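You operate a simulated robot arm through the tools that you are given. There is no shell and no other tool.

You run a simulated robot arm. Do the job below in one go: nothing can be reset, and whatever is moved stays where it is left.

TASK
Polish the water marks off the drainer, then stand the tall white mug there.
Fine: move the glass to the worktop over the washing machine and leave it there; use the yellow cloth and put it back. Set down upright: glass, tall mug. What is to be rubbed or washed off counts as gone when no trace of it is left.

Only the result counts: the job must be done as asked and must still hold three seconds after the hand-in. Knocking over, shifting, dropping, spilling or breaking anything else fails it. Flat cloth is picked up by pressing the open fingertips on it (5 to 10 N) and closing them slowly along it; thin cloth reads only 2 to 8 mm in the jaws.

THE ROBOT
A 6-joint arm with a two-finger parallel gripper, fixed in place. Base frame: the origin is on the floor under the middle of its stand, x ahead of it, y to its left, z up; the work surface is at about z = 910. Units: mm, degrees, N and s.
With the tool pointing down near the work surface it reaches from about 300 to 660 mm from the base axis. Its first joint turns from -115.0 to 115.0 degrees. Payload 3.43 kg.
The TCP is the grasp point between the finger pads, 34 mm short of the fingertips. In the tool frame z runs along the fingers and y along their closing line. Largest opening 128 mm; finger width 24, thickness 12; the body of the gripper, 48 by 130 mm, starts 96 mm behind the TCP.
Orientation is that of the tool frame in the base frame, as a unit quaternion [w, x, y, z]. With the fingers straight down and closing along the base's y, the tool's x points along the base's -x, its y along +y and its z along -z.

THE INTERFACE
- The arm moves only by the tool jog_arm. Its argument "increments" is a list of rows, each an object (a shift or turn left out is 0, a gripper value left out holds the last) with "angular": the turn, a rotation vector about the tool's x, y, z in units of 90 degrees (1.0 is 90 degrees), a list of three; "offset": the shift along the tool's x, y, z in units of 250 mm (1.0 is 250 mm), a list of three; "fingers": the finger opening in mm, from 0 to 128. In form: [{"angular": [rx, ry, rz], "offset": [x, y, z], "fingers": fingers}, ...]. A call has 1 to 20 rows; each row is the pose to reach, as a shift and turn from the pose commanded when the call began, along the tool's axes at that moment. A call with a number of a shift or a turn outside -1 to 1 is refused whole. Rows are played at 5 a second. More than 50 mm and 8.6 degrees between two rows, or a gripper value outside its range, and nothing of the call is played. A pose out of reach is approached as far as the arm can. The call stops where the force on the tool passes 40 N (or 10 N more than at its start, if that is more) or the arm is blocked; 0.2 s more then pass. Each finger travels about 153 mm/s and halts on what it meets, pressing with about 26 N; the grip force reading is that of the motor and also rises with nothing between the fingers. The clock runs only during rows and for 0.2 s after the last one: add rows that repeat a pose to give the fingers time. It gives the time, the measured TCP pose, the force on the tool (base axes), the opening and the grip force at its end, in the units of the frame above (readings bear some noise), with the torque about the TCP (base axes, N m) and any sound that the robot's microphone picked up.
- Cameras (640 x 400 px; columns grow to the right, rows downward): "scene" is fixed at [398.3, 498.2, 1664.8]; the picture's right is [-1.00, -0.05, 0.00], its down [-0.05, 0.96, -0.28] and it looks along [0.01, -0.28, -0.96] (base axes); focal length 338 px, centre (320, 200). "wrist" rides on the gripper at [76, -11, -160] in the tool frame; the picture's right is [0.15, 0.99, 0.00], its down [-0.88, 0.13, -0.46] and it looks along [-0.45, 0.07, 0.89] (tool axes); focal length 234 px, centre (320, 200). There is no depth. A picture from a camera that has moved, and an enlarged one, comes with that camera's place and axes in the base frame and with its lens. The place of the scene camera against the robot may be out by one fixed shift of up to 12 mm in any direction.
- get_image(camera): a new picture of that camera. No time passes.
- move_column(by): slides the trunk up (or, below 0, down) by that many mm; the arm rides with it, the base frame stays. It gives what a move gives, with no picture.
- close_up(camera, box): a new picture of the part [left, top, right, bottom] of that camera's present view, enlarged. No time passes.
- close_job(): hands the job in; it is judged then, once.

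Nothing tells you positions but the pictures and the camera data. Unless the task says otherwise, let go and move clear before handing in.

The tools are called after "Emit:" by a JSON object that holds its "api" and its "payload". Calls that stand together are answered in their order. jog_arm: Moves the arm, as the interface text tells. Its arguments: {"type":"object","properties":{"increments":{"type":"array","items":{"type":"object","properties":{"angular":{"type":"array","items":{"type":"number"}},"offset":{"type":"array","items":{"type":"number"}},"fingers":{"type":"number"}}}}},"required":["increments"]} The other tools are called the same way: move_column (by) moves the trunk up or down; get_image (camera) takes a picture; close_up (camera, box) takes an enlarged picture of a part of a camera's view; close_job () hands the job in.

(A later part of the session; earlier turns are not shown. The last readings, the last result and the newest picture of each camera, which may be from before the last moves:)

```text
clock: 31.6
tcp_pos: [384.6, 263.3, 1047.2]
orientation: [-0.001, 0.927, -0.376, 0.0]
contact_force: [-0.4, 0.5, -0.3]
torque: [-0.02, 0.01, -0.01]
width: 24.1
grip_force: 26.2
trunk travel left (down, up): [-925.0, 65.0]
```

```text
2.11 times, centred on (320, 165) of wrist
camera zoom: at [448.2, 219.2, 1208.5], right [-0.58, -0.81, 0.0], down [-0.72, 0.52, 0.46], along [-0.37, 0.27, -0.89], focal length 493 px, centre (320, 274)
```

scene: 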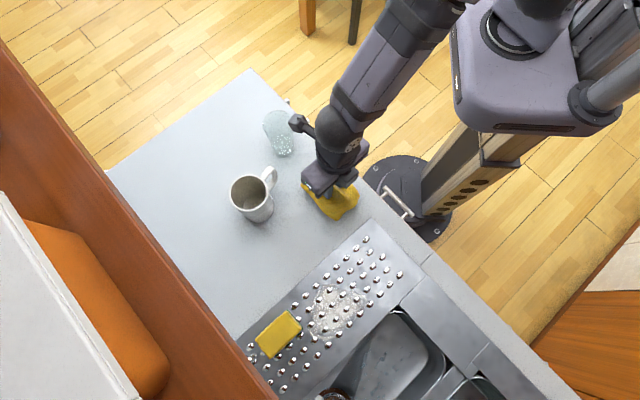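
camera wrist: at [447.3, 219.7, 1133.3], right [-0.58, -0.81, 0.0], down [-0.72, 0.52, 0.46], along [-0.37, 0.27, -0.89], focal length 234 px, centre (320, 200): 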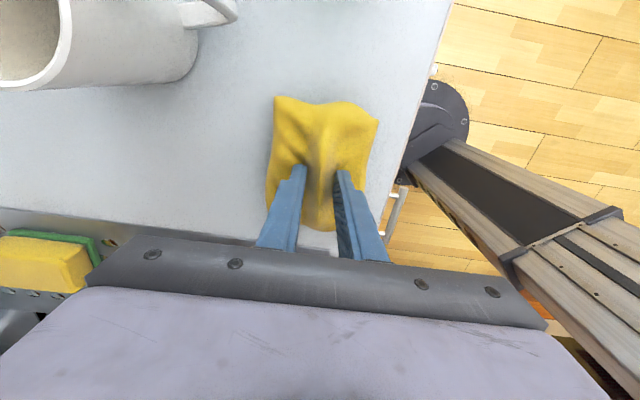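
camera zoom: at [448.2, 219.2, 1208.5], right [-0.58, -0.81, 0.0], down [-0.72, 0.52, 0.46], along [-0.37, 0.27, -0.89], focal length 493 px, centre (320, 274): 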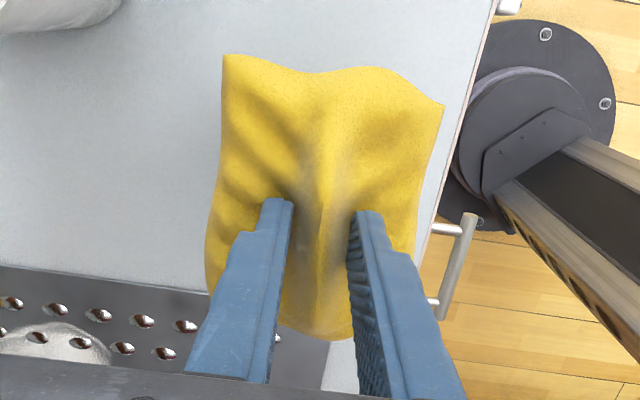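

The cloth keeps its shape, with a footprint of roughly 90 by 115 mm and its underside about 42 mm below the TCP. I will carry it over the near end of the marks on the drainer.

Emit:
{"api": "jog_arm", "payload": {"increments": [{"offset": [-0.12, 0, 0]}, {"offset": [-0.24, 0, 0]}, {"offset": [-0.36, -0.02, 0]}, {"offset": [-0.48, -0.1, 0]}, {"offset": [-0.6, -0.2, 0]}, {"offset": [-0.7, -0.3, 0]}, {"offset": [-0.756, -0.4, 0]}, {"offset": [-0.756, -0.45, 0.1]}, {"offset": [-0.756, -0.45, 0.2]}, {"offset": [-0.756, -0.45, 0.2]}]}}

Emit:
{"api": "get_image", "payload": {"camera": "wrist"}}

Emit:
{"api": "get_image", "payload": {"camera": "scene"}}

```text
clock: 33.8
tcp_pos: [329.0, 475.6, 997.0]
orientation: [0.0, 0.927, -0.376, 0.0]
contact_force: [-1.0, -0.2, -1.1]
torque: [0.05, -0.01, -0.03]
width: 24.2
grip_force: 25.5
trunk travel left (down, up): [-925.0, 65.0]
```

```text
taken
camera wrist: at [390.6, 431.1, 1158.4], right [-0.58, -0.81, 0.0], down [-0.72, 0.52, 0.46], along [-0.37, 0.27, -0.89], focal length 234 px, centre (320, 200)
```

wrist: 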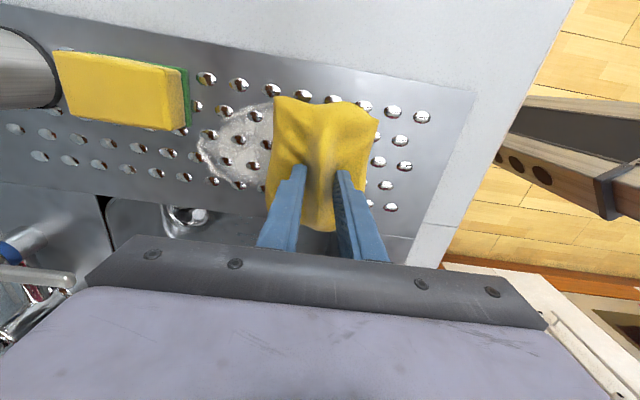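

```text
taken
```

scene: 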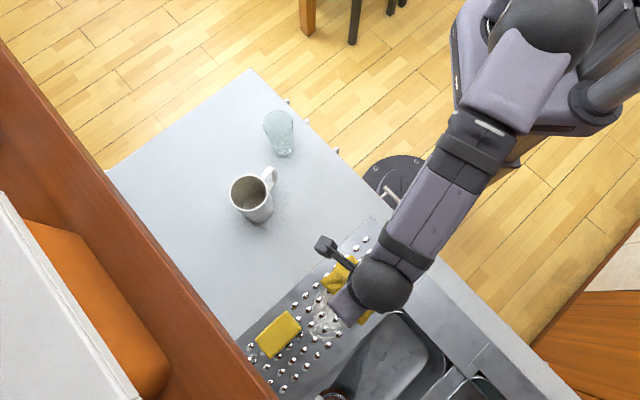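

The cloth is above the near part of the marks, and the sponge edge is clear of it. I will lower it to contact slowly.

Emit:
{"api": "jog_arm", "payload": {"increments": [{"offset": [0, 0, 0.07]}, {"offset": [0, 0, 0.13]}, {"offset": [0, 0, 0.144]}, {"offset": [0, 0, 0.15]}, {"offset": [0, 0, 0.15]}]}}

Emit:
{"api": "jog_arm", "payload": {"increments": [{"offset": [0, 0, 0.004]}, {"offset": [0, 0, 0.008]}, {"offset": [0, 0, 0.012]}, {"offset": [0, 0, 0.012]}]}}

```text
clock: 35.0
tcp_pos: [325.3, 475.9, 960.5]
orientation: [0.0, 0.927, -0.375, 0.0]
contact_force: [0.1, 0.9, -0.8]
torque: [-0.01, 0.0, -0.05]
width: 24.1
grip_force: 25.8
trunk travel left (down, up): [-925.0, 65.0]
```

```text
clock: 36.0
tcp_pos: [327.8, 475.3, 958.2]
orientation: [0.0, 0.927, -0.376, 0.0]
contact_force: [0.6, 0.7, 0.3]
torque: [-0.03, -0.04, -0.02]
width: 24.1
grip_force: 26.2
trunk travel left (down, up): [-925.0, 65.0]
```

Emit:
{"api": "jog_arm", "payload": {"increments": [{"offset": [0, 0, 0.004]}, {"offset": [0, 0, 0.008]}, {"offset": [0, 0, 0.012]}, {"offset": [0, 0, 0.012]}]}}

```text
clock: 37.0
tcp_pos: [328.4, 475.6, 954.0]
orientation: [-0.001, 0.927, -0.376, 0.001]
contact_force: [0.2, -1.8, 4.1]
torque: [-0.04, -0.01, 0.01]
width: 24.1
grip_force: 25.8
trunk travel left (down, up): [-925.0, 65.0]
```

Contact begins at about 4 N. I will press about 1 mm more and make a first short stroke outward, then check the force.

Emit:
{"api": "jog_arm", "payload": {"increments": [{"offset": [0, 0, 0.004]}, {"offset": [0, -0.03, 0.004]}, {"offset": [0, -0.06, 0.004]}, {"offset": [0, -0.09, 0.004]}, {"offset": [0, -0.12, 0.004]}, {"offset": [0, -0.12, 0.004]}]}}

Emit:
{"api": "get_image", "payload": {"camera": "wrist"}}

```text
clock: 38.4
tcp_pos: [348.2, 496.0, 953.6]
orientation: [-0.001, 0.927, -0.376, 0.0]
contact_force: [-3.5, -1.6, 11.5]
torque: [-0.14, 0.12, 0.02]
width: 24.1
grip_force: 26.2
trunk travel left (down, up): [-925.0, 65.0]
```

```text
taken
camera wrist: at [410.2, 450.9, 1115.0], right [-0.58, -0.81, 0.0], down [-0.72, 0.52, 0.46], along [-0.37, 0.27, -0.89], focal length 234 px, centre (320, 200)
```

wrist: 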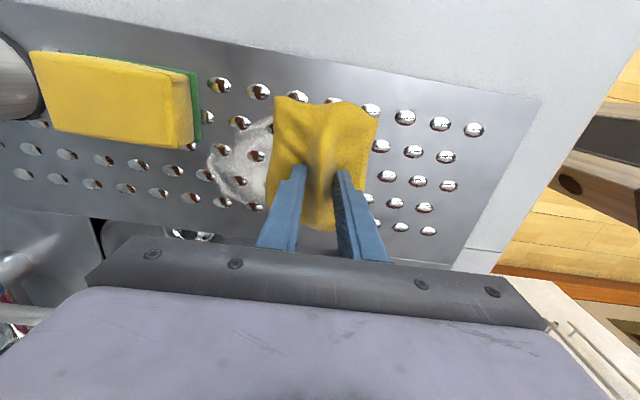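

The force is a steady 11 N. I will continue the stroke outward and then back.

Emit:
{"api": "jog_arm", "payload": {"increments": [{"offset": [0, -0.04, 0]}, {"offset": [0, -0.08, 0]}, {"offset": [0, -0.12, 0]}, {"offset": [0, -0.16, 0]}, {"offset": [0, -0.16, 0]}]}}

Emit:
{"api": "get_image", "payload": {"camera": "wrist"}}

```text
clock: 39.6
tcp_pos: [368.0, 517.4, 955.0]
orientation: [-0.001, 0.927, -0.375, 0.0]
contact_force: [-1.4, -0.6, 10.5]
torque: [0.02, 0.09, 0.01]
width: 23.8
grip_force: 26.4
out of reach, approached as far as the arm can: row 4, 5
trunk travel left (down, up): [-925.0, 65.0]
```

```text
taken
camera wrist: at [430.8, 472.7, 1115.0], right [-0.58, -0.81, 0.0], down [-0.72, 0.52, 0.46], along [-0.37, 0.27, -0.89], focal length 234 px, centre (320, 200)
```

wrist: 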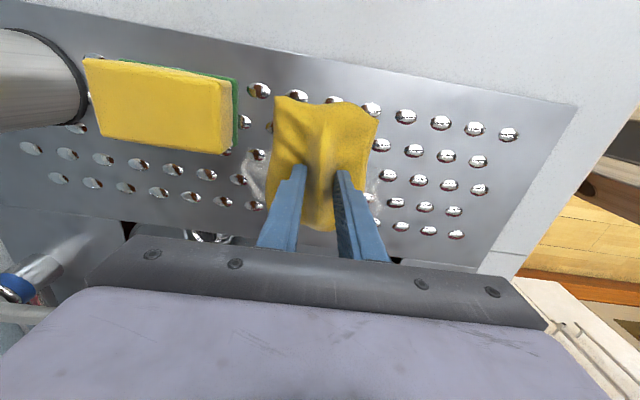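

The arm hit its reach limit at about 636 mm. I will zoom in to see what the cloth has cleaned so far.

Emit:
{"api": "close_up", "payload": {"camera": "wrist", "box": [210, 70, 450, 260]}}

Emit:
{"api": "close_up", "payload": {"camera": "scene", "box": [270, 230, 410, 370]}}

```text
2.11 times, centred on (330, 165) of wrist
camera zoom: at [430.8, 472.7, 1115.0], right [-0.58, -0.81, 0.0], down [-0.72, 0.52, 0.46], along [-0.37, 0.27, -0.89], focal length 493 px, centre (299, 274)
```

zoom: 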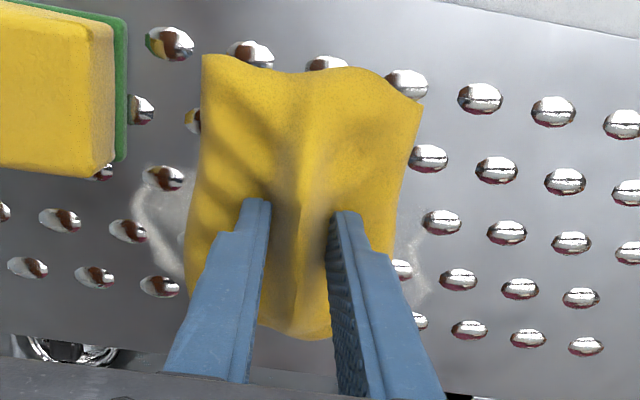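

```text
2.86 times, centred on (340, 300) of scene
camera zoom: at [398.3, 498.2, 1664.8], right [-1.0, -0.05, 0.0], down [-0.05, 0.96, -0.28], along [0.01, -0.28, -0.96], focal length 966 px, centre (263, -86)
```

zoom: 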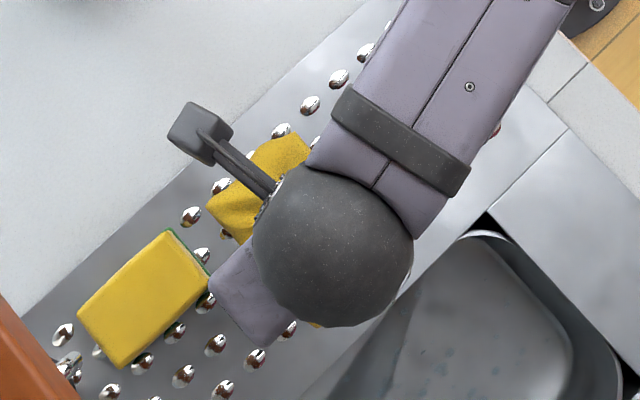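

Some residue remains near the sink side. I will lift the cloth, draw it back and inspect the whole mark area.

Emit:
{"api": "jog_arm", "payload": {"increments": [{"offset": [0, 0, -0.06]}, {"offset": [0, 0.1, -0.16]}, {"offset": [0, 0.28, -0.2]}, {"offset": [0, 0.46, -0.2]}, {"offset": [0, 0.6, -0.2]}, {"offset": [0, 0.6, -0.2]}]}}

Emit:
{"api": "get_image", "payload": {"camera": "wrist"}}

Emit:
{"api": "close_up", "payload": {"camera": "scene", "box": [270, 250, 400, 370]}}

```text
clock: 41.0
tcp_pos: [263.8, 411.5, 1002.5]
orientation: [0.0, 0.927, -0.375, 0.0]
contact_force: [-0.1, -0.6, -1.4]
torque: [0.02, 0.02, -0.03]
width: 24.1
grip_force: 26.2
trunk travel left (down, up): [-925.0, 65.0]
```

```text
taken
camera wrist: at [327.6, 367.7, 1162.8], right [-0.58, -0.81, 0.0], down [-0.72, 0.52, 0.46], along [-0.37, 0.27, -0.89], focal length 234 px, centre (320, 200)
```

wrist: 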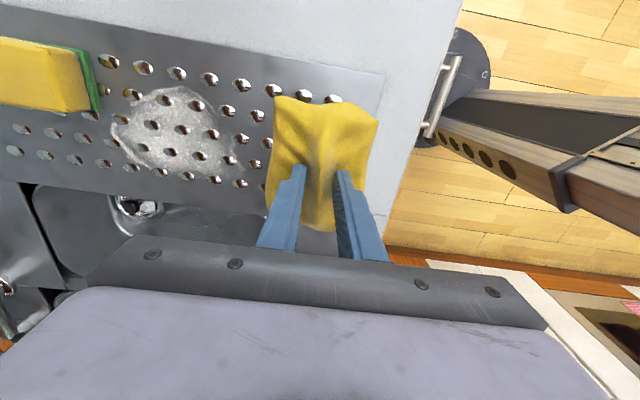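

```text
3.33 times, centred on (335, 310) of scene
camera zoom: at [398.3, 498.2, 1664.8], right [-1.0, -0.05, 0.0], down [-0.05, 0.96, -0.28], along [0.01, -0.28, -0.96], focal length 1127 px, centre (270, -167)
```

zoom: 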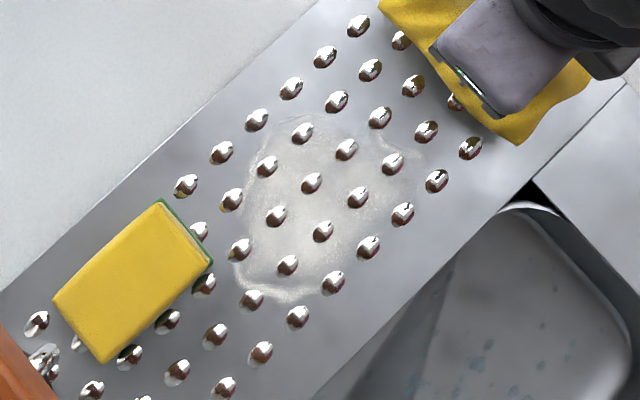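

The marks have faded everywhere the cloth passed, so each pass rubs some off, but the far end is still out of reach. I will test whether a higher trunk position extends the reach.

Emit:
{"api": "move_column", "payload": {"by": 60}}

Emit:
{"api": "jog_arm", "payload": {"increments": [{"offset": [0, -0.15, 0.1]}, {"offset": [0, -0.3, 0.2]}, {"offset": [0, -0.45, 0.28]}, {"offset": [0, -0.54, 0.28]}, {"offset": [0, -0.6, 0.28]}, {"offset": [0, -0.66, 0.28]}, {"offset": [0, -0.7, 0.28]}]}}

```text
clock: 42.0
tcp_pos: [265.3, 412.6, 1062.5]
orientation: [0.0, 0.927, -0.376, 0.001]
contact_force: [-0.1, -0.9, -0.6]
torque: [0.02, -0.02, 0.0]
width: 24.0
grip_force: 25.7
trunk travel left (down, up): [-985.0, 5.0]
```

```text
clock: 43.6
tcp_pos: [370.1, 514.6, 992.8]
orientation: [-0.001, 0.927, -0.376, 0.0]
contact_force: [-0.9, -0.1, 0.6]
torque: [0.02, -0.03, 0.03]
width: 23.8
grip_force: 26.1
out of reach, approached as far as the arm can: row 5, 6, 7
trunk travel left (down, up): [-985.0, 5.0]
```

The reach peaks at about 636 mm at either trunk height, so I will restore the trunk. Then I will rub the near and middle part with the present grip, and regrip the cloth near its end to reach the far part.

Emit:
{"api": "jog_arm", "payload": {"increments": [{"offset": [0, 0.06, -0.15]}, {"offset": [0, 0.16, -0.32]}, {"offset": [0, 0.16, -0.32]}]}}

Emit:
{"api": "move_column", "payload": {"by": -60}}

```text
clock: 44.4
tcp_pos: [342.7, 483.8, 1074.9]
orientation: [0.0, 0.927, -0.375, 0.001]
contact_force: [0.4, -0.1, 0.6]
torque: [-0.01, 0.03, 0.01]
width: 23.8
grip_force: 26.5
trunk travel left (down, up): [-985.0, 5.0]
```

```text
clock: 45.4
tcp_pos: [343.1, 482.3, 1015.6]
orientation: [-0.001, 0.927, -0.376, 0.0]
contact_force: [-1.0, 0.1, -0.9]
torque: [-0.02, 0.0, 0.03]
width: 23.3
grip_force: 26.4
trunk travel left (down, up): [-925.0, 65.0]
```

I am back over the middle of the marks. I will lower to light contact again.

Emit:
{"api": "jog_arm", "payload": {"increments": [{"offset": [-0.022, 0, 0.1]}, {"offset": [-0.022, 0, 0.2]}, {"offset": [-0.022, 0, 0.23]}, {"offset": [-0.022, 0, 0.238]}, {"offset": [-0.022, 0, 0.246]}, {"offset": [-0.022, 0, 0.246]}]}}

```text
clock: 46.8
tcp_pos: [336.7, 486.8, 956.1]
orientation: [-0.001, 0.927, -0.376, 0.001]
contact_force: [-0.7, 0.0, 8.8]
torque: [0.29, -0.2, 0.03]
width: 23.8
grip_force: 25.7
trunk travel left (down, up): [-925.0, 65.0]
```

Contact is at 9 N. I will rub back and forth in several passes.

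Emit:
{"api": "jog_arm", "payload": {"increments": [{"offset": [0, -0.05, 0.002]}, {"offset": [0, -0.1, 0.004]}, {"offset": [0, -0.15, 0.004]}, {"offset": [0, -0.1, 0.004]}, {"offset": [0, -0.05, 0.004]}, {"offset": [0, 0, 0.004]}, {"offset": [0, 0.05, 0.004]}, {"offset": [0, 0.1, 0.004]}, {"offset": [0, 0.05, 0.004]}, {"offset": [0, 0, 0.004]}, {"offset": [0, -0.05, 0.004]}, {"offset": [0, -0.1, 0.004]}, {"offset": [0, -0.15, 0.004]}, {"offset": [0, -0.1, 0.004]}, {"offset": [0, -0.05, 0.004]}, {"offset": [0, 0, 0.004]}, {"offset": [0, 0.05, 0.004]}, {"offset": [0, 0.1, 0.004]}, {"offset": [0, 0.05, 0.004]}, {"offset": [0, 0, 0.004]}]}}

Emit:
{"api": "get_image", "payload": {"camera": "wrist"}}

```text
clock: 51.0
tcp_pos: [337.1, 486.6, 954.9]
orientation: [0.0, 0.927, -0.375, 0.0]
contact_force: [-3.7, -3.5, 15.8]
torque: [-0.41, 0.34, 0.03]
width: 23.8
grip_force: 25.9
trunk travel left (down, up): [-925.0, 65.0]
```

```text
taken
camera wrist: at [399.5, 441.1, 1115.1], right [-0.58, -0.81, 0.0], down [-0.72, 0.52, 0.46], along [-0.37, 0.27, -0.89], focal length 234 px, centre (320, 200)
```

wrist: 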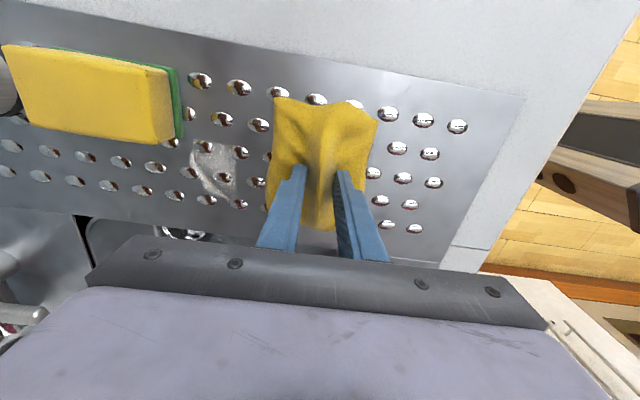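

The near part looks clean and the outer part is fading. I will do another set biased outward with a little sideways motion.

Emit:
{"api": "jog_arm", "payload": {"increments": [{"offset": [0, -0.05, 0]}, {"offset": [0, -0.1, 0]}, {"offset": [0, -0.15, 0]}, {"offset": [0.04, -0.15, 0]}, {"offset": [0.04, -0.1, 0]}, {"offset": [0.04, -0.05, 0]}, {"offset": [0.04, -0.1, 0]}, {"offset": [0.04, -0.15, 0]}, {"offset": [-0.02, -0.16, 0]}, {"offset": [-0.06, -0.15, 0]}, {"offset": [-0.06, -0.1, 0]}, {"offset": [-0.06, -0.05, 0]}, {"offset": [-0.06, -0.1, 0]}, {"offset": [-0.06, -0.15, 0]}, {"offset": [0, -0.16, 0]}, {"offset": [0, -0.1, 0]}, {"offset": [0, -0.05, 0]}, {"offset": [0, 0, 0]}, {"offset": [-0.06, 0.05, 0]}, {"offset": [-0.06, 0.1, 0]}]}}

Emit:
{"api": "jog_arm", "payload": {"increments": [{"offset": [0, 0.05, -0.08]}, {"offset": [0, 0.2, -0.2]}, {"offset": [0, 0.36, -0.24]}, {"offset": [0, 0.36, -0.24]}]}}

Emit:
{"api": "get_image", "payload": {"camera": "wrist"}}

Emit:
{"api": "close_up", "payload": {"camera": "scene", "box": [270, 250, 400, 370]}}

```text
clock: 55.2
tcp_pos: [310.0, 481.4, 954.2]
orientation: [-0.005, 0.927, -0.375, 0.0]
contact_force: [5.5, 7.4, 20.6]
torque: [0.06, -0.41, 0.09]
width: 23.8
grip_force: 25.7
trunk travel left (down, up): [-925.0, 65.0]
```

```text
clock: 56.2
tcp_pos: [247.6, 414.4, 1012.7]
orientation: [0.0, 0.927, -0.375, 0.0]
contact_force: [0.0, 0.2, -1.1]
torque: [-0.02, 0.05, 0.0]
width: 24.0
grip_force: 25.8
trunk travel left (down, up): [-925.0, 65.0]
```

```text
taken
camera wrist: at [310.3, 369.9, 1172.7], right [-0.58, -0.81, 0.0], down [-0.72, 0.52, 0.46], along [-0.37, 0.27, -0.89], focal length 234 px, centre (320, 200)
```

wrist: 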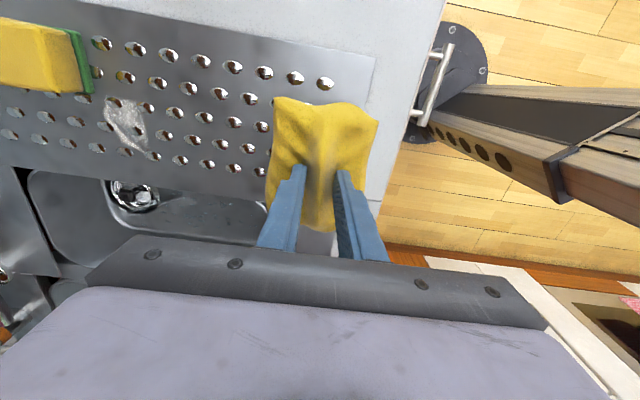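

```text
3.33 times, centred on (335, 310) of scene
camera zoom: at [398.3, 498.2, 1664.8], right [-1.0, -0.05, 0.0], down [-0.05, 0.96, -0.28], along [0.01, -0.28, -0.96], focal length 1127 px, centre (270, -167)
```

zoom: 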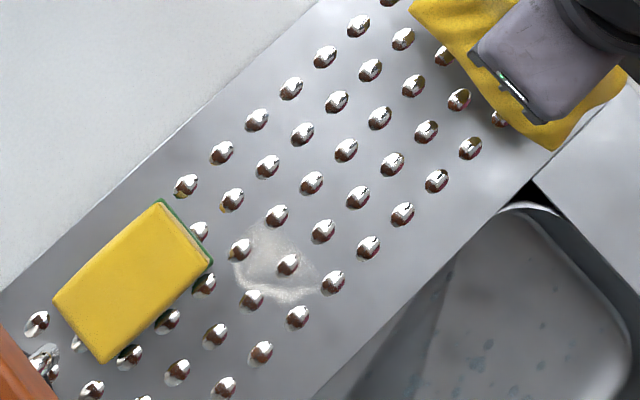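

Only the far patch is left, at about n = 660 to 702 and s = 80 to 135. I will set the cloth down at its place on the worktop and regrip it nearer one end so it reaches further out.

Emit:
{"api": "jog_arm", "payload": {"increments": [{"offset": [0.12, 0.01, 0]}, {"offset": [0.24, 0.02, 0]}, {"offset": [0.36, 0.03, 0]}, {"offset": [0.48, 0.04, 0]}, {"offset": [0.6, 0.05, 0]}, {"offset": [0.72, 0.054, 0]}, {"offset": [0.812, 0.054, 0]}, {"offset": [0.812, 0.054, 0.08]}, {"offset": [0.812, 0.054, 0.16]}, {"offset": [0.812, 0.054, 0.2]}, {"offset": [0.812, 0.054, 0.2]}]}}

Emit:
{"api": "get_image", "payload": {"camera": "wrist"}}

Emit:
{"api": "get_image", "payload": {"camera": "scene"}}

```text
clock: 58.6
tcp_pos: [383.0, 264.5, 963.6]
orientation: [0.0, 0.927, -0.376, 0.0]
contact_force: [0.1, -0.5, -0.7]
torque: [0.01, 0.03, 0.0]
width: 24.0
grip_force: 25.9
trunk travel left (down, up): [-925.0, 65.0]
```

```text
taken
camera wrist: at [445.8, 219.0, 1123.1], right [-0.58, -0.81, 0.0], down [-0.72, 0.52, 0.46], along [-0.37, 0.27, -0.89], focal length 234 px, centre (320, 200)
```

wrist: 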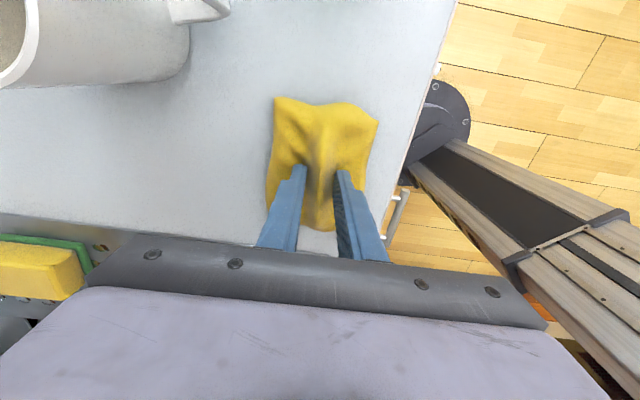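

```text
taken
```

scene: 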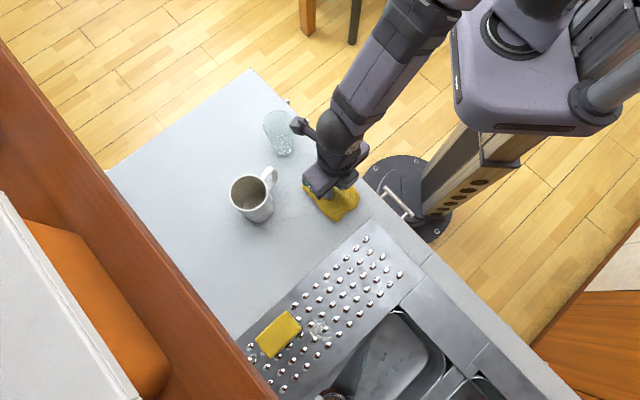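

Now I will lower the cloth the last centimetre to the worktop in small steps.

Emit:
{"api": "jog_arm", "payload": {"increments": [{"offset": [0, 0, 0.008]}, {"offset": [0, 0, 0.016]}, {"offset": [0, 0, 0.024]}, {"offset": [0, 0, 0.032]}, {"offset": [0, 0, 0.032]}]}}

Emit:
{"api": "jog_arm", "payload": {"increments": [{"offset": [0, 0, 0.004]}, {"offset": [0, 0, 0.008]}, {"offset": [0, 0, 0.008]}]}}

```text
clock: 59.8
tcp_pos: [383.3, 264.1, 952.7]
orientation: [0.001, 0.927, -0.375, 0.0]
contact_force: [0.0, 0.4, -0.7]
torque: [-0.01, -0.04, -0.03]
width: 24.0
grip_force: 26.0
trunk travel left (down, up): [-925.0, 65.0]
```

```text
clock: 60.6
tcp_pos: [384.0, 262.6, 953.1]
orientation: [0.001, 0.927, -0.375, 0.0]
contact_force: [0.0, -0.2, 0.2]
torque: [0.03, 0.03, 0.01]
width: 24.0
grip_force: 26.7
trunk travel left (down, up): [-925.0, 65.0]
```

Emit:
{"api": "jog_arm", "payload": {"increments": [{"offset": [0, 0, 0.004]}, {"offset": [0, 0, 0.006]}, {"offset": [0, 0, 0.006]}]}}

```text
clock: 61.4
tcp_pos: [384.5, 262.8, 952.8]
orientation: [-0.001, 0.927, -0.376, 0.0]
contact_force: [0.1, -1.5, 8.0]
torque: [-0.04, 0.04, 0.01]
width: 23.9
grip_force: 25.9
trunk travel left (down, up): [-925.0, 65.0]
```

The cloth rests on the worktop at 8 N. I will open, rise a little, shift 28 mm along the ridge towards its left end and look.

Emit:
{"api": "jog_arm", "payload": {"increments": [{"fingers": 28}, {"fingers": 36}, {"fingers": 46}, {"offset": [0, 0, -0.04], "fingers": 46}, {"offset": [0, 0, -0.08]}, {"offset": [0.056, 0, -0.08]}, {"offset": [0.112, 0, -0.08]}, {"offset": [0.112, 0, -0.08]}]}}

Emit:
{"api": "get_image", "payload": {"camera": "wrist"}}

Emit:
{"api": "close_up", "payload": {"camera": "wrist", "box": [230, 70, 410, 260]}}

```text
clock: 63.2
tcp_pos: [403.3, 244.5, 972.1]
orientation: [0.0, 0.927, -0.375, 0.0]
contact_force: [0.1, 0.0, 0.0]
torque: [0.0, -0.02, 0.02]
width: 45.8
grip_force: 0.0
trunk travel left (down, up): [-925.0, 65.0]
```

```text
taken
camera wrist: at [467.0, 200.2, 1132.0], right [-0.58, -0.81, 0.0], down [-0.72, 0.52, 0.46], along [-0.37, 0.27, -0.89], focal length 234 px, centre (320, 200)
```

wrist: 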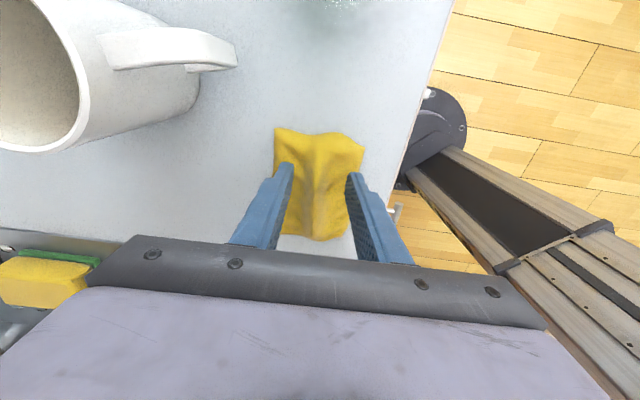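

```text
2.11 times, centred on (320, 165) of wrist
camera zoom: at [467.0, 200.2, 1132.0], right [-0.58, -0.81, 0.0], down [-0.72, 0.52, 0.46], along [-0.37, 0.27, -0.89], focal length 493 px, centre (320, 274)
```

zoom: 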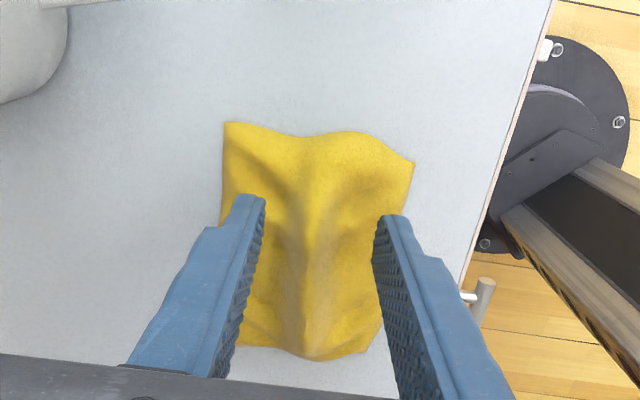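

The cloth lies flat and the jaws straddle its ridge nearer the left end. I will lower and press again.

Emit:
{"api": "jog_arm", "payload": {"increments": [{"offset": [0, 0, 0.02]}, {"offset": [0, 0, 0.04]}, {"offset": [0, 0, 0.06]}, {"offset": [0, 0, 0.068]}, {"offset": [0, 0, 0.068]}]}}

```text
clock: 64.4
tcp_pos: [404.0, 245.0, 953.5]
orientation: [-0.001, 0.927, -0.375, 0.001]
contact_force: [0.5, 0.1, 0.2]
torque: [0.02, 0.01, -0.02]
width: 46.1
grip_force: 0.1
trunk travel left (down, up): [-925.0, 65.0]
```

Emit:
{"api": "jog_arm", "payload": {"increments": [{"offset": [0, 0, 0.004]}, {"offset": [0, 0, 0.008]}, {"offset": [0, 0, 0.008]}]}}

```text
clock: 65.2
tcp_pos: [404.0, 243.8, 950.6]
orientation: [0.0, 0.927, -0.376, -0.001]
contact_force: [-0.2, 0.3, 0.0]
torque: [0.0, 0.0, 0.0]
width: 46.1
grip_force: 0.1
trunk travel left (down, up): [-925.0, 65.0]
```

Emit:
{"api": "jog_arm", "payload": {"increments": [{"offset": [0, 0, 0.004]}, {"offset": [0, 0, 0.008]}, {"offset": [0, 0, 0.008]}]}}

```text
clock: 66.0
tcp_pos: [404.8, 245.7, 951.0]
orientation: [0.0, 0.927, -0.375, 0.0]
contact_force: [0.2, -0.8, 3.0]
torque: [-0.02, 0.02, 0.02]
width: 45.9
grip_force: 0.0
trunk travel left (down, up): [-925.0, 65.0]
```

Emit:
{"api": "jog_arm", "payload": {"increments": [{"offset": [0, 0, 0.003], "fingers": 44}, {"offset": [0, 0, 0.003], "fingers": 42}, {"offset": [0, 0, 0.003], "fingers": 40}, {"offset": [0, 0, 0.003], "fingers": 38}, {"offset": [0, 0, 0.003], "fingers": 36}, {"offset": [0, 0, 0.003], "fingers": 34}, {"offset": [0, 0, 0.003], "fingers": 32}, {"offset": [0, 0, 0.003], "fingers": 30}]}}

Emit:
{"api": "get_image", "payload": {"camera": "wrist"}}

```text
clock: 67.8
tcp_pos: [402.8, 243.0, 949.9]
orientation: [-0.001, 0.927, -0.376, 0.0]
contact_force: [-1.4, -2.8, 18.4]
torque: [-0.13, 0.15, 0.03]
width: 37.4
grip_force: 7.0
trunk travel left (down, up): [-925.0, 65.0]
```

```text
taken
camera wrist: at [465.9, 199.7, 1110.9], right [-0.58, -0.81, 0.0], down [-0.72, 0.52, 0.46], along [-0.37, 0.27, -0.89], focal length 234 px, centre (320, 200)
```

wrist: 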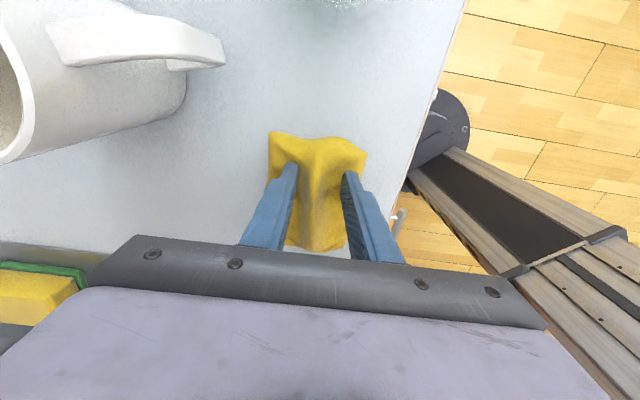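

It behaves as in the first grip. I will ease up about 2.5 mm while closing further.

Emit:
{"api": "jog_arm", "payload": {"increments": [{"offset": [0, 0, -0.006], "fingers": 30}, {"offset": [0, 0, -0.01], "fingers": 28}, {"offset": [0, 0, -0.01], "fingers": 26}, {"offset": [0, 0, -0.01], "fingers": 24}, {"offset": [0, 0, -0.01], "fingers": 20}, {"offset": [0, 0, -0.01], "fingers": 16}, {"offset": [0, 0, -0.01], "fingers": 10}, {"offset": [0, 0, -0.01], "fingers": 2}, {"offset": [0, 0, -0.01], "fingers": 2}]}}

Emit:
{"api": "get_image", "payload": {"camera": "wrist"}}

```text
clock: 69.8
tcp_pos: [404.7, 243.8, 951.8]
orientation: [-0.001, 0.927, -0.375, 0.0]
contact_force: [0.0, 0.2, 0.1]
torque: [-0.03, -0.02, -0.02]
width: 24.1
grip_force: 26.8
trunk travel left (down, up): [-925.0, 65.0]
```

```text
taken
camera wrist: at [467.1, 200.3, 1112.3], right [-0.58, -0.81, 0.0], down [-0.72, 0.52, 0.46], along [-0.37, 0.27, -0.89], focal length 234 px, centre (320, 200)
```

wrist: 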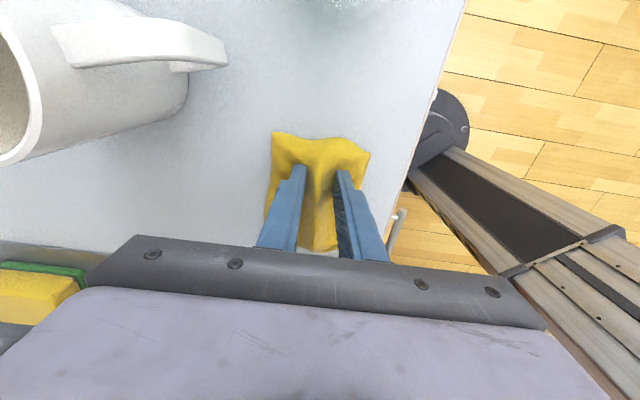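

The regrip holds at 24 mm. I will lift, carry it over the drainer side, and then turn the tool so the cloth's long end points outward.

Emit:
{"api": "jog_arm", "payload": {"increments": [{"offset": [0, 0, -0.04]}, {"offset": [0, 0, -0.12]}, {"offset": [0, 0, -0.24]}, {"offset": [-0.1, 0, -0.28]}, {"offset": [-0.2, 0, -0.28]}, {"offset": [-0.32, 0, -0.28]}, {"offset": [-0.44, 0, -0.28]}, {"offset": [-0.56, 0, -0.28]}, {"offset": [-0.68, 0, -0.28]}, {"offset": [-0.8, 0, -0.28]}, {"offset": [-0.92, 0, -0.28]}, {"offset": [-0.96, 0, -0.28]}, {"offset": [-0.96, 0, -0.28]}]}}

Emit:
{"api": "get_image", "payload": {"camera": "wrist"}}

Emit:
{"api": "get_image", "payload": {"camera": "scene"}}

```text
clock: 72.6
tcp_pos: [231.5, 411.3, 1021.9]
orientation: [-0.001, 0.927, -0.375, 0.0]
contact_force: [0.2, -0.1, 0.4]
torque: [-0.02, -0.03, 0.03]
width: 24.2
grip_force: 25.7
trunk travel left (down, up): [-925.0, 65.0]
```

```text
taken
camera wrist: at [293.5, 367.2, 1182.0], right [-0.58, -0.81, 0.0], down [-0.72, 0.52, 0.46], along [-0.37, 0.27, -0.89], focal length 234 px, centre (320, 200)
```

wrist: 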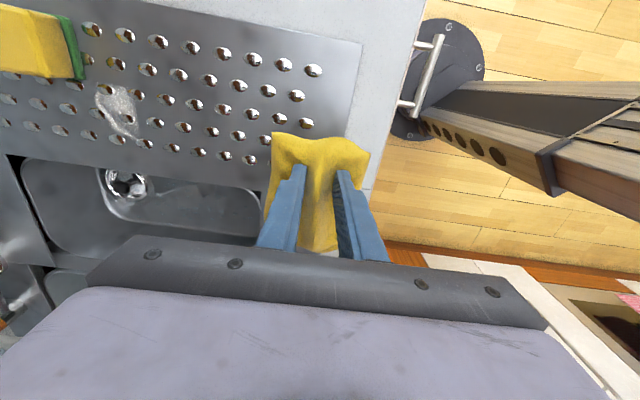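

```text
taken
```

scene: 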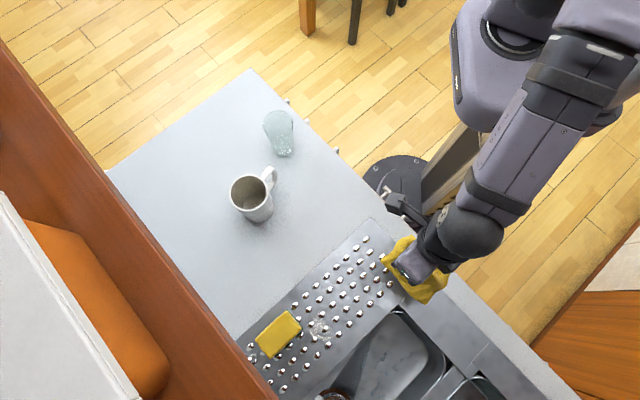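

The cloth is over the drainer. I will turn the tool 90 degrees so the long end points outward.

Emit:
{"api": "jog_arm", "payload": {"increments": [{"angular": [0, 0, 0.09]}, {"angular": [0, 0, 0.18]}, {"angular": [0, 0, 0.27]}, {"angular": [0, 0, 0.36]}, {"angular": [0, 0, 0.45]}, {"angular": [0, 0, 0.54]}, {"angular": [0, 0, 0.63]}, {"angular": [0, 0, 0.72]}, {"angular": [0, 0, 0.81]}, {"angular": [0, 0, 0.9]}, {"angular": [0, 0, 0.98]}, {"angular": [0, 0, 0.98]}]}}

Emit:
{"api": "get_image", "payload": {"camera": "wrist"}}

Emit:
{"api": "close_up", "payload": {"camera": "scene", "box": [270, 210, 470, 370]}}

```text
clock: 75.2
tcp_pos: [230.9, 411.4, 1022.9]
orientation: [0.0, -0.404, 0.915, 0.0]
contact_force: [0.0, 0.0, -0.5]
torque: [0.0, 0.01, 0.01]
width: 24.0
grip_force: 26.1
trunk travel left (down, up): [-925.0, 65.0]
```

```text
taken
camera wrist: at [189.3, 348.4, 1182.6], right [-0.83, 0.56, 0.0], down [0.5, 0.74, 0.46], along [0.25, 0.38, -0.89], focal length 234 px, centre (320, 200)
```

wrist: 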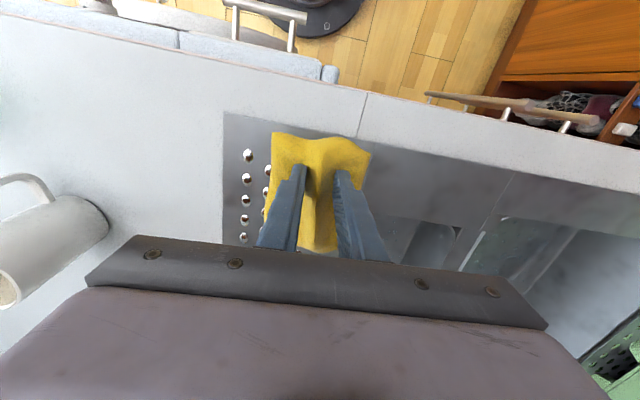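

```text
2.50 times, centred on (370, 290) of scene
camera zoom: at [398.3, 498.2, 1664.8], right [-1.0, -0.05, 0.0], down [-0.05, 0.96, -0.28], along [0.01, -0.28, -0.96], focal length 846 px, centre (195, -25)
```

zoom: 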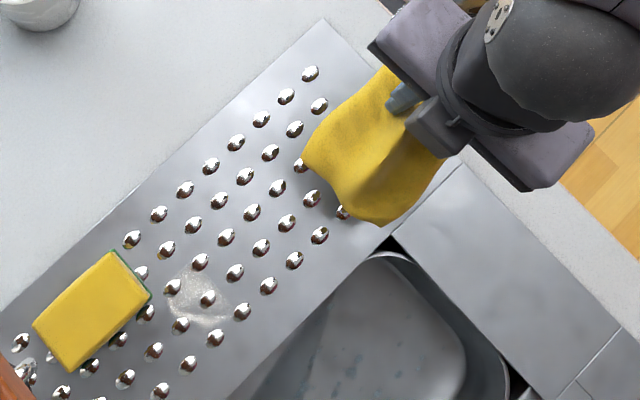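

The cloth now reaches about 80 mm ahead of the TCP. I will move it over the remaining patch and lower it, keeping its far edge short of the sponge.

Emit:
{"api": "jog_arm", "payload": {"increments": [{"offset": [-0.12, 0, 0]}, {"offset": [-0.24, -0.01, 0]}, {"offset": [-0.36, -0.02, 0]}, {"offset": [-0.46, -0.022, 0]}, {"offset": [-0.534, -0.022, 0.06]}, {"offset": [-0.534, -0.022, 0.14]}, {"offset": [-0.534, -0.022, 0.2]}, {"offset": [-0.534, -0.022, 0.24]}, {"offset": [-0.534, -0.022, 0.24]}]}}

Emit:
{"api": "close_up", "payload": {"camera": "scene", "box": [250, 210, 450, 370]}}

Emit:
{"api": "get_image", "payload": {"camera": "wrist"}}

```text
clock: 77.2
tcp_pos: [325.3, 506.6, 963.3]
orientation: [0.0, -0.405, 0.915, 0.0]
contact_force: [0.5, 0.2, 0.3]
torque: [-0.04, -0.03, -0.04]
width: 24.0
grip_force: 25.7
trunk travel left (down, up): [-925.0, 65.0]
```

```text
2.50 times, centred on (350, 290) of scene
camera zoom: at [398.3, 498.2, 1664.8], right [-1.0, -0.05, 0.0], down [-0.05, 0.96, -0.28], along [0.01, -0.28, -0.96], focal length 846 px, centre (245, -25)
```

zoom: 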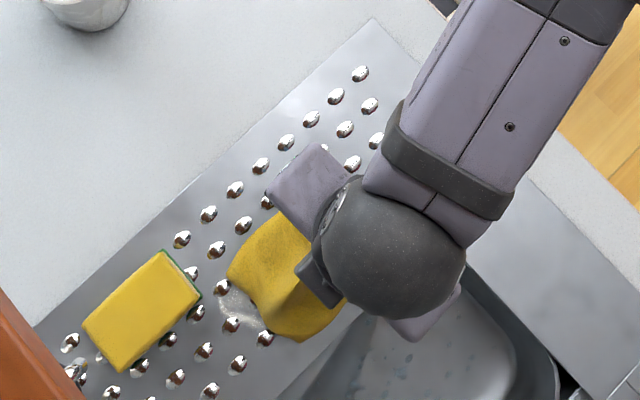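

```text
taken
camera wrist: at [283.2, 442.8, 1122.5], right [-0.83, 0.56, 0.0], down [0.5, 0.74, 0.46], along [0.25, 0.38, -0.89], focal length 234 px, centre (320, 200)
```

wrist: 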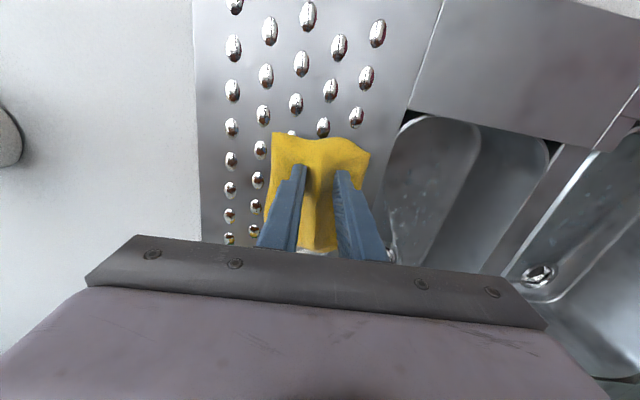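

The cloth's leading edge is still clear of the sponge. I will lower it to contact.

Emit:
{"api": "jog_arm", "payload": {"increments": [{"offset": [0, 0, 0.008]}, {"offset": [0, 0, 0.016]}, {"offset": [0, 0, 0.024]}, {"offset": [0, 0, 0.028]}, {"offset": [0, 0, 0.028]}]}}

Emit:
{"api": "jog_arm", "payload": {"increments": [{"offset": [0, 0, 0.004]}, {"offset": [0, 0, 0.006]}, {"offset": [0, 0, 0.006]}]}}

```text
clock: 78.4
tcp_pos: [326.6, 505.3, 956.3]
orientation: [0.0, -0.405, 0.914, 0.0]
contact_force: [-0.3, 0.9, -0.1]
torque: [0.02, -0.03, 0.03]
width: 23.9
grip_force: 25.9
trunk travel left (down, up): [-925.0, 65.0]
```

```text
clock: 79.2
tcp_pos: [326.6, 506.5, 954.8]
orientation: [0.002, -0.405, 0.914, 0.0]
contact_force: [-1.8, -0.6, 6.1]
torque: [-0.04, 0.03, 0.02]
width: 24.0
grip_force: 26.4
trunk travel left (down, up): [-925.0, 65.0]
```

Contact is at 6 N. I will make short strokes outward to about n = 613 and back.

Emit:
{"api": "jog_arm", "payload": {"increments": [{"offset": [-0.03, 0, 0.003]}, {"offset": [-0.06, 0, 0.003]}, {"offset": [-0.09, 0, 0.003]}, {"offset": [-0.06, 0, 0.003]}, {"offset": [-0.03, 0, 0.003]}, {"offset": [0, 0, 0.003]}, {"offset": [-0.03, 0, 0.003]}, {"offset": [-0.06, 0, 0.003]}, {"offset": [-0.09, 0, 0.003]}, {"offset": [-0.09, 0, 0.003]}]}}

Emit:
{"api": "close_up", "payload": {"camera": "scene", "box": [250, 250, 380, 370]}}

```text
clock: 81.4
tcp_pos: [339.9, 520.4, 953.5]
orientation: [0.0, -0.404, 0.915, 0.0]
contact_force: [-4.4, -4.6, 12.5]
torque: [-0.33, 0.29, -0.01]
width: 24.0
grip_force: 25.7
trunk travel left (down, up): [-925.0, 65.0]
```

```text
3.33 times, centred on (315, 310) of scene
camera zoom: at [398.3, 498.2, 1664.8], right [-1.0, -0.05, 0.0], down [-0.05, 0.96, -0.28], along [0.01, -0.28, -0.96], focal length 1127 px, centre (337, -167)
```

zoom: 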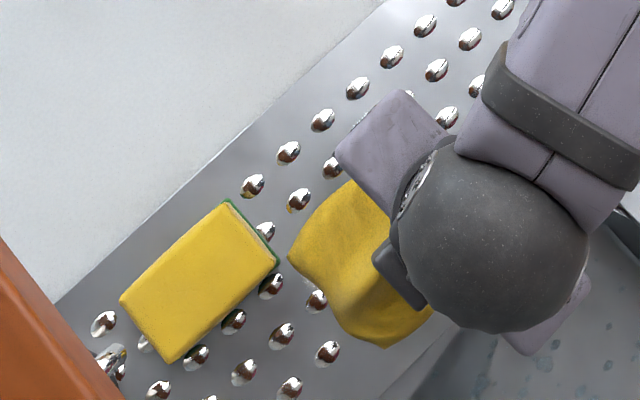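

The cloth covers nearly all of the patch without touching the sponge. I will continue rubbing, then shift slightly sideways and a little further out.

Emit:
{"api": "jog_arm", "payload": {"increments": [{"offset": [-0.012, 0, 0]}, {"offset": [0.02, 0, 0]}, {"offset": [0.05, 0, 0]}, {"offset": [0.02, 0, 0]}, {"offset": [-0.014, 0, 0]}, {"offset": [0.02, 0, 0]}, {"offset": [0.03, 0.03, 0]}, {"offset": [0.02, 0.05, 0]}, {"offset": [-0.01, 0.05, 0]}, {"offset": [-0.036, 0.05, 0]}, {"offset": [0, 0.05, 0]}, {"offset": [0.03, 0.05, 0]}, {"offset": [0, 0.05, 0]}, {"offset": [-0.036, 0.05, 0]}, {"offset": [-0.036, 0.08, 0]}, {"offset": [0, 0.08, 0]}, {"offset": [0.03, 0.08, 0]}, {"offset": [0.06, 0.06, 0]}]}}

Emit:
{"api": "close_up", "payload": {"camera": "scene", "box": [250, 250, 380, 370]}}

```text
clock: 85.2
tcp_pos: [319.2, 523.2, 953.8]
orientation: [0.003, -0.404, 0.915, 0.003]
contact_force: [-1.1, 6.6, 15.6]
torque: [0.12, 0.08, -0.02]
width: 24.1
grip_force: 25.9
out of reach, approached as far as the arm can: row 15
trunk travel left (down, up): [-925.0, 65.0]
```

```text
3.33 times, centred on (315, 310) of scene
camera zoom: at [398.3, 498.2, 1664.8], right [-1.0, -0.05, 0.0], down [-0.05, 0.96, -0.28], along [0.01, -0.28, -0.96], focal length 1127 px, centre (337, -167)
```

zoom: 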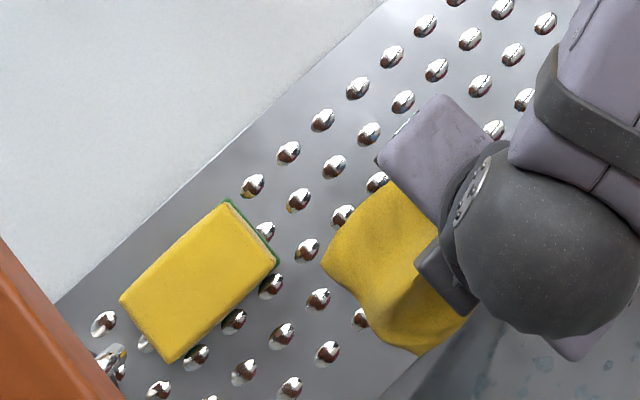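

The far area now looks clean. I will lift the cloth, draw back and check closely.

Emit:
{"api": "jog_arm", "payload": {"increments": [{"offset": [0.02, 0, -0.08]}, {"offset": [0.1, 0, -0.18]}, {"offset": [0.24, 0, -0.26]}, {"offset": [0.4, 0, -0.28]}, {"offset": [0.56, 0, -0.28]}, {"offset": [0.56, 0, -0.28]}]}}

Emit:
{"api": "close_up", "payload": {"camera": "scene", "box": [270, 250, 370, 340]}}

Emit:
{"api": "get_image", "payload": {"camera": "scene"}}

Emit:
{"api": "get_image", "payload": {"camera": "wrist"}}

```text
clock: 86.6
tcp_pos: [226.0, 419.9, 1022.1]
orientation: [0.0, -0.404, 0.915, 0.0]
contact_force: [0.4, 0.1, -0.4]
torque: [-0.04, 0.04, -0.03]
width: 23.9
grip_force: 26.1
trunk travel left (down, up): [-925.0, 65.0]
```

```text
4.44 times, centred on (320, 295) of scene
camera zoom: at [398.3, 498.2, 1664.8], right [-1.0, -0.05, 0.0], down [-0.05, 0.96, -0.28], along [0.01, -0.28, -0.96], focal length 1503 px, centre (320, -222)
```

zoom: 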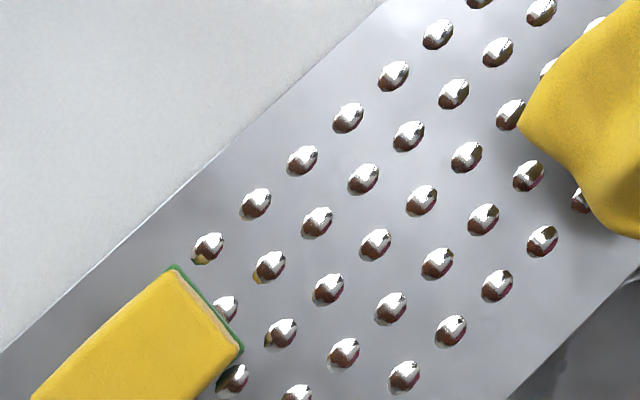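

```text
taken
```

scene: 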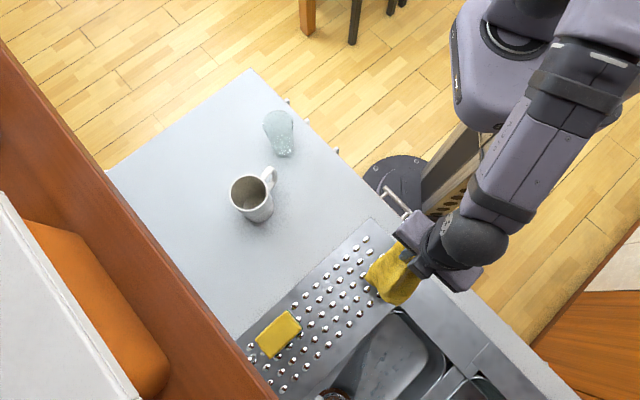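

```text
taken
camera wrist: at [184.3, 357.2, 1182.2], right [-0.83, 0.56, 0.0], down [0.5, 0.74, 0.46], along [0.25, 0.38, -0.89], focal length 234 px, centre (320, 200)
```

wrist: 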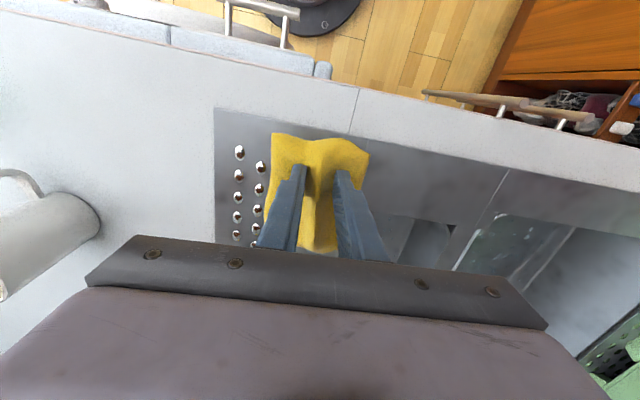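

The drainer looks clean. I will check the rest of it at higher zoom for faint traces before returning the cloth.

Emit:
{"api": "close_up", "payload": {"camera": "scene", "box": [290, 280, 350, 330]}}

Emit:
{"api": "close_up", "payload": {"camera": "scene", "box": [240, 320, 330, 400]}}

Emit:
{"api": "close_up", "payload": {"camera": "scene", "box": [310, 225, 400, 300]}}

```text
8.00 times, centred on (320, 305) of scene
camera zoom: at [398.3, 498.2, 1664.8], right [-1.0, -0.05, 0.0], down [-0.05, 0.96, -0.28], along [0.01, -0.28, -0.96], focal length 2706 px, centre (320, -640)
```

zoom: 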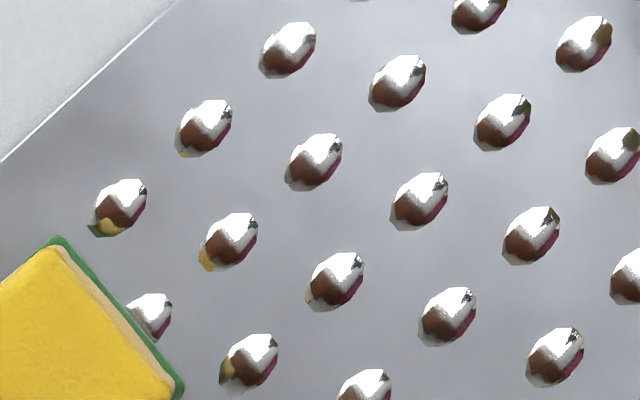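

```text
5.00 times, centred on (285, 360) of scene
camera zoom: at [398.3, 498.2, 1664.8], right [-1.0, -0.05, 0.0], down [-0.05, 0.96, -0.28], along [0.01, -0.28, -0.96], focal length 1691 px, centre (495, -600)
```

zoom: 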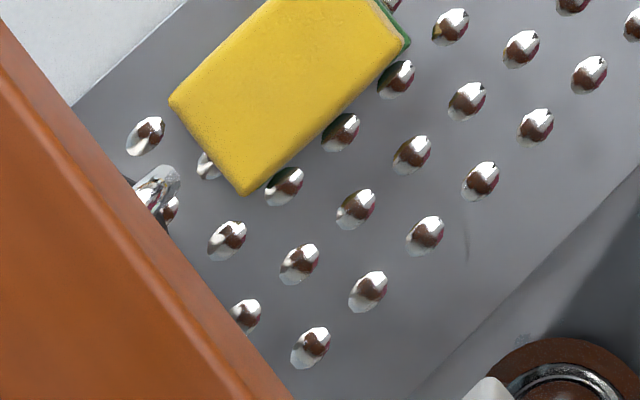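

```text
5.33 times, centred on (355, 262) of scene
camera zoom: at [398.3, 498.2, 1664.8], right [-1.0, -0.05, 0.0], down [-0.05, 0.96, -0.28], along [0.01, -0.28, -0.96], focal length 1804 px, centre (133, -133)
```

zoom: 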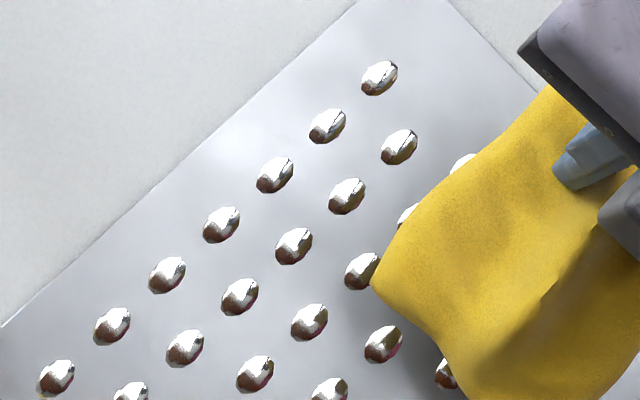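

No trace is visible, but I will do one more rubbing set over the whole area to be safe. I am returning over the patch and lowering to contact.

Emit:
{"api": "jog_arm", "payload": {"increments": [{"offset": [-0.12, -0.02, 0]}, {"offset": [-0.24, -0.04, 0]}, {"offset": [-0.36, -0.06, 0]}, {"offset": [-0.46, -0.08, 0]}, {"offset": [-0.522, -0.083, 0.06]}, {"offset": [-0.522, -0.083, 0.14]}, {"offset": [-0.522, -0.083, 0.2]}, {"offset": [-0.522, -0.083, 0.24]}, {"offset": [-0.522, -0.083, 0.256]}, {"offset": [-0.522, -0.083, 0.264]}, {"offset": [-0.522, -0.083, 0.264]}]}}

```text
clock: 89.0
tcp_pos: [327.4, 501.3, 957.1]
orientation: [-0.001, -0.405, 0.914, 0.001]
contact_force: [0.4, 0.3, 0.5]
torque: [-0.02, 0.01, -0.04]
width: 23.9
grip_force: 26.4
trunk travel left (down, up): [-925.0, 65.0]
```

Emit:
{"api": "jog_arm", "payload": {"increments": [{"offset": [0, 0, 0.004]}, {"offset": [0, 0, 0.008]}, {"offset": [0, 0, 0.012]}, {"offset": [0, 0, 0.012]}]}}

```text
clock: 90.0
tcp_pos: [327.9, 500.6, 954.5]
orientation: [0.002, -0.404, 0.915, 0.001]
contact_force: [-0.6, -0.3, 5.2]
torque: [0.18, -0.07, 0.0]
width: 23.9
grip_force: 26.3
trunk travel left (down, up): [-925.0, 65.0]
```

Emit:
{"api": "jog_arm", "payload": {"increments": [{"offset": [-0.035, 0, 0.004]}, {"offset": [-0.07, 0, 0.004]}, {"offset": [-0.102, 0, 0.004]}, {"offset": [-0.07, 0, 0.004]}, {"offset": [-0.035, 0, 0.004]}, {"offset": [-0.07, 0, 0.004]}, {"offset": [-0.102, 0, 0.004]}, {"offset": [-0.07, 0, 0.004]}, {"offset": [-0.035, 0.03, 0.004]}, {"offset": [-0.07, 0.05, 0.004]}, {"offset": [-0.1, 0.05, 0.004]}, {"offset": [-0.12, 0.05, 0.004]}, {"offset": [-0.08, 0.05, 0.004]}, {"offset": [-0.04, 0.05, 0.004]}, {"offset": [-0.08, 0.05, 0.004]}, {"offset": [-0.12, 0.06, 0.004]}, {"offset": [-0.08, 0.06, 0.004]}, {"offset": [-0.04, 0.06, 0.004]}, {"offset": [0, 0.06, 0.004]}, {"offset": [0.04, 0.06, 0.004]}]}}

Emit:
{"api": "close_up", "payload": {"camera": "scene", "box": [250, 250, 380, 370]}}

```text
clock: 94.2
tcp_pos: [312.0, 504.5, 955.2]
orientation: [0.002, -0.404, 0.915, 0.002]
contact_force: [3.8, 4.7, 19.4]
torque: [0.13, -0.15, 0.03]
width: 23.6
grip_force: 25.9
trunk travel left (down, up): [-925.0, 65.0]
```

```text
3.33 times, centred on (315, 310) of scene
camera zoom: at [398.3, 498.2, 1664.8], right [-1.0, -0.05, 0.0], down [-0.05, 0.96, -0.28], along [0.01, -0.28, -0.96], focal length 1127 px, centre (337, -167)
```

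zoom: 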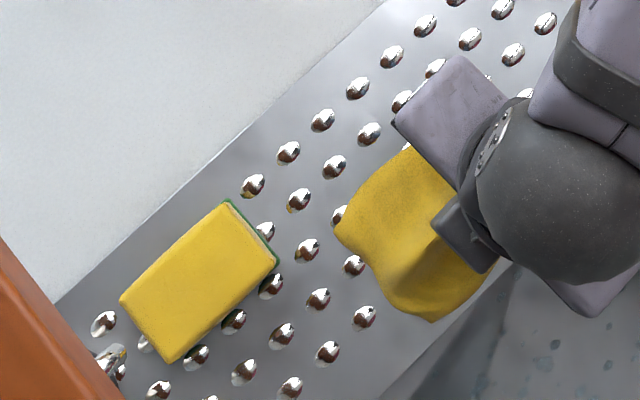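

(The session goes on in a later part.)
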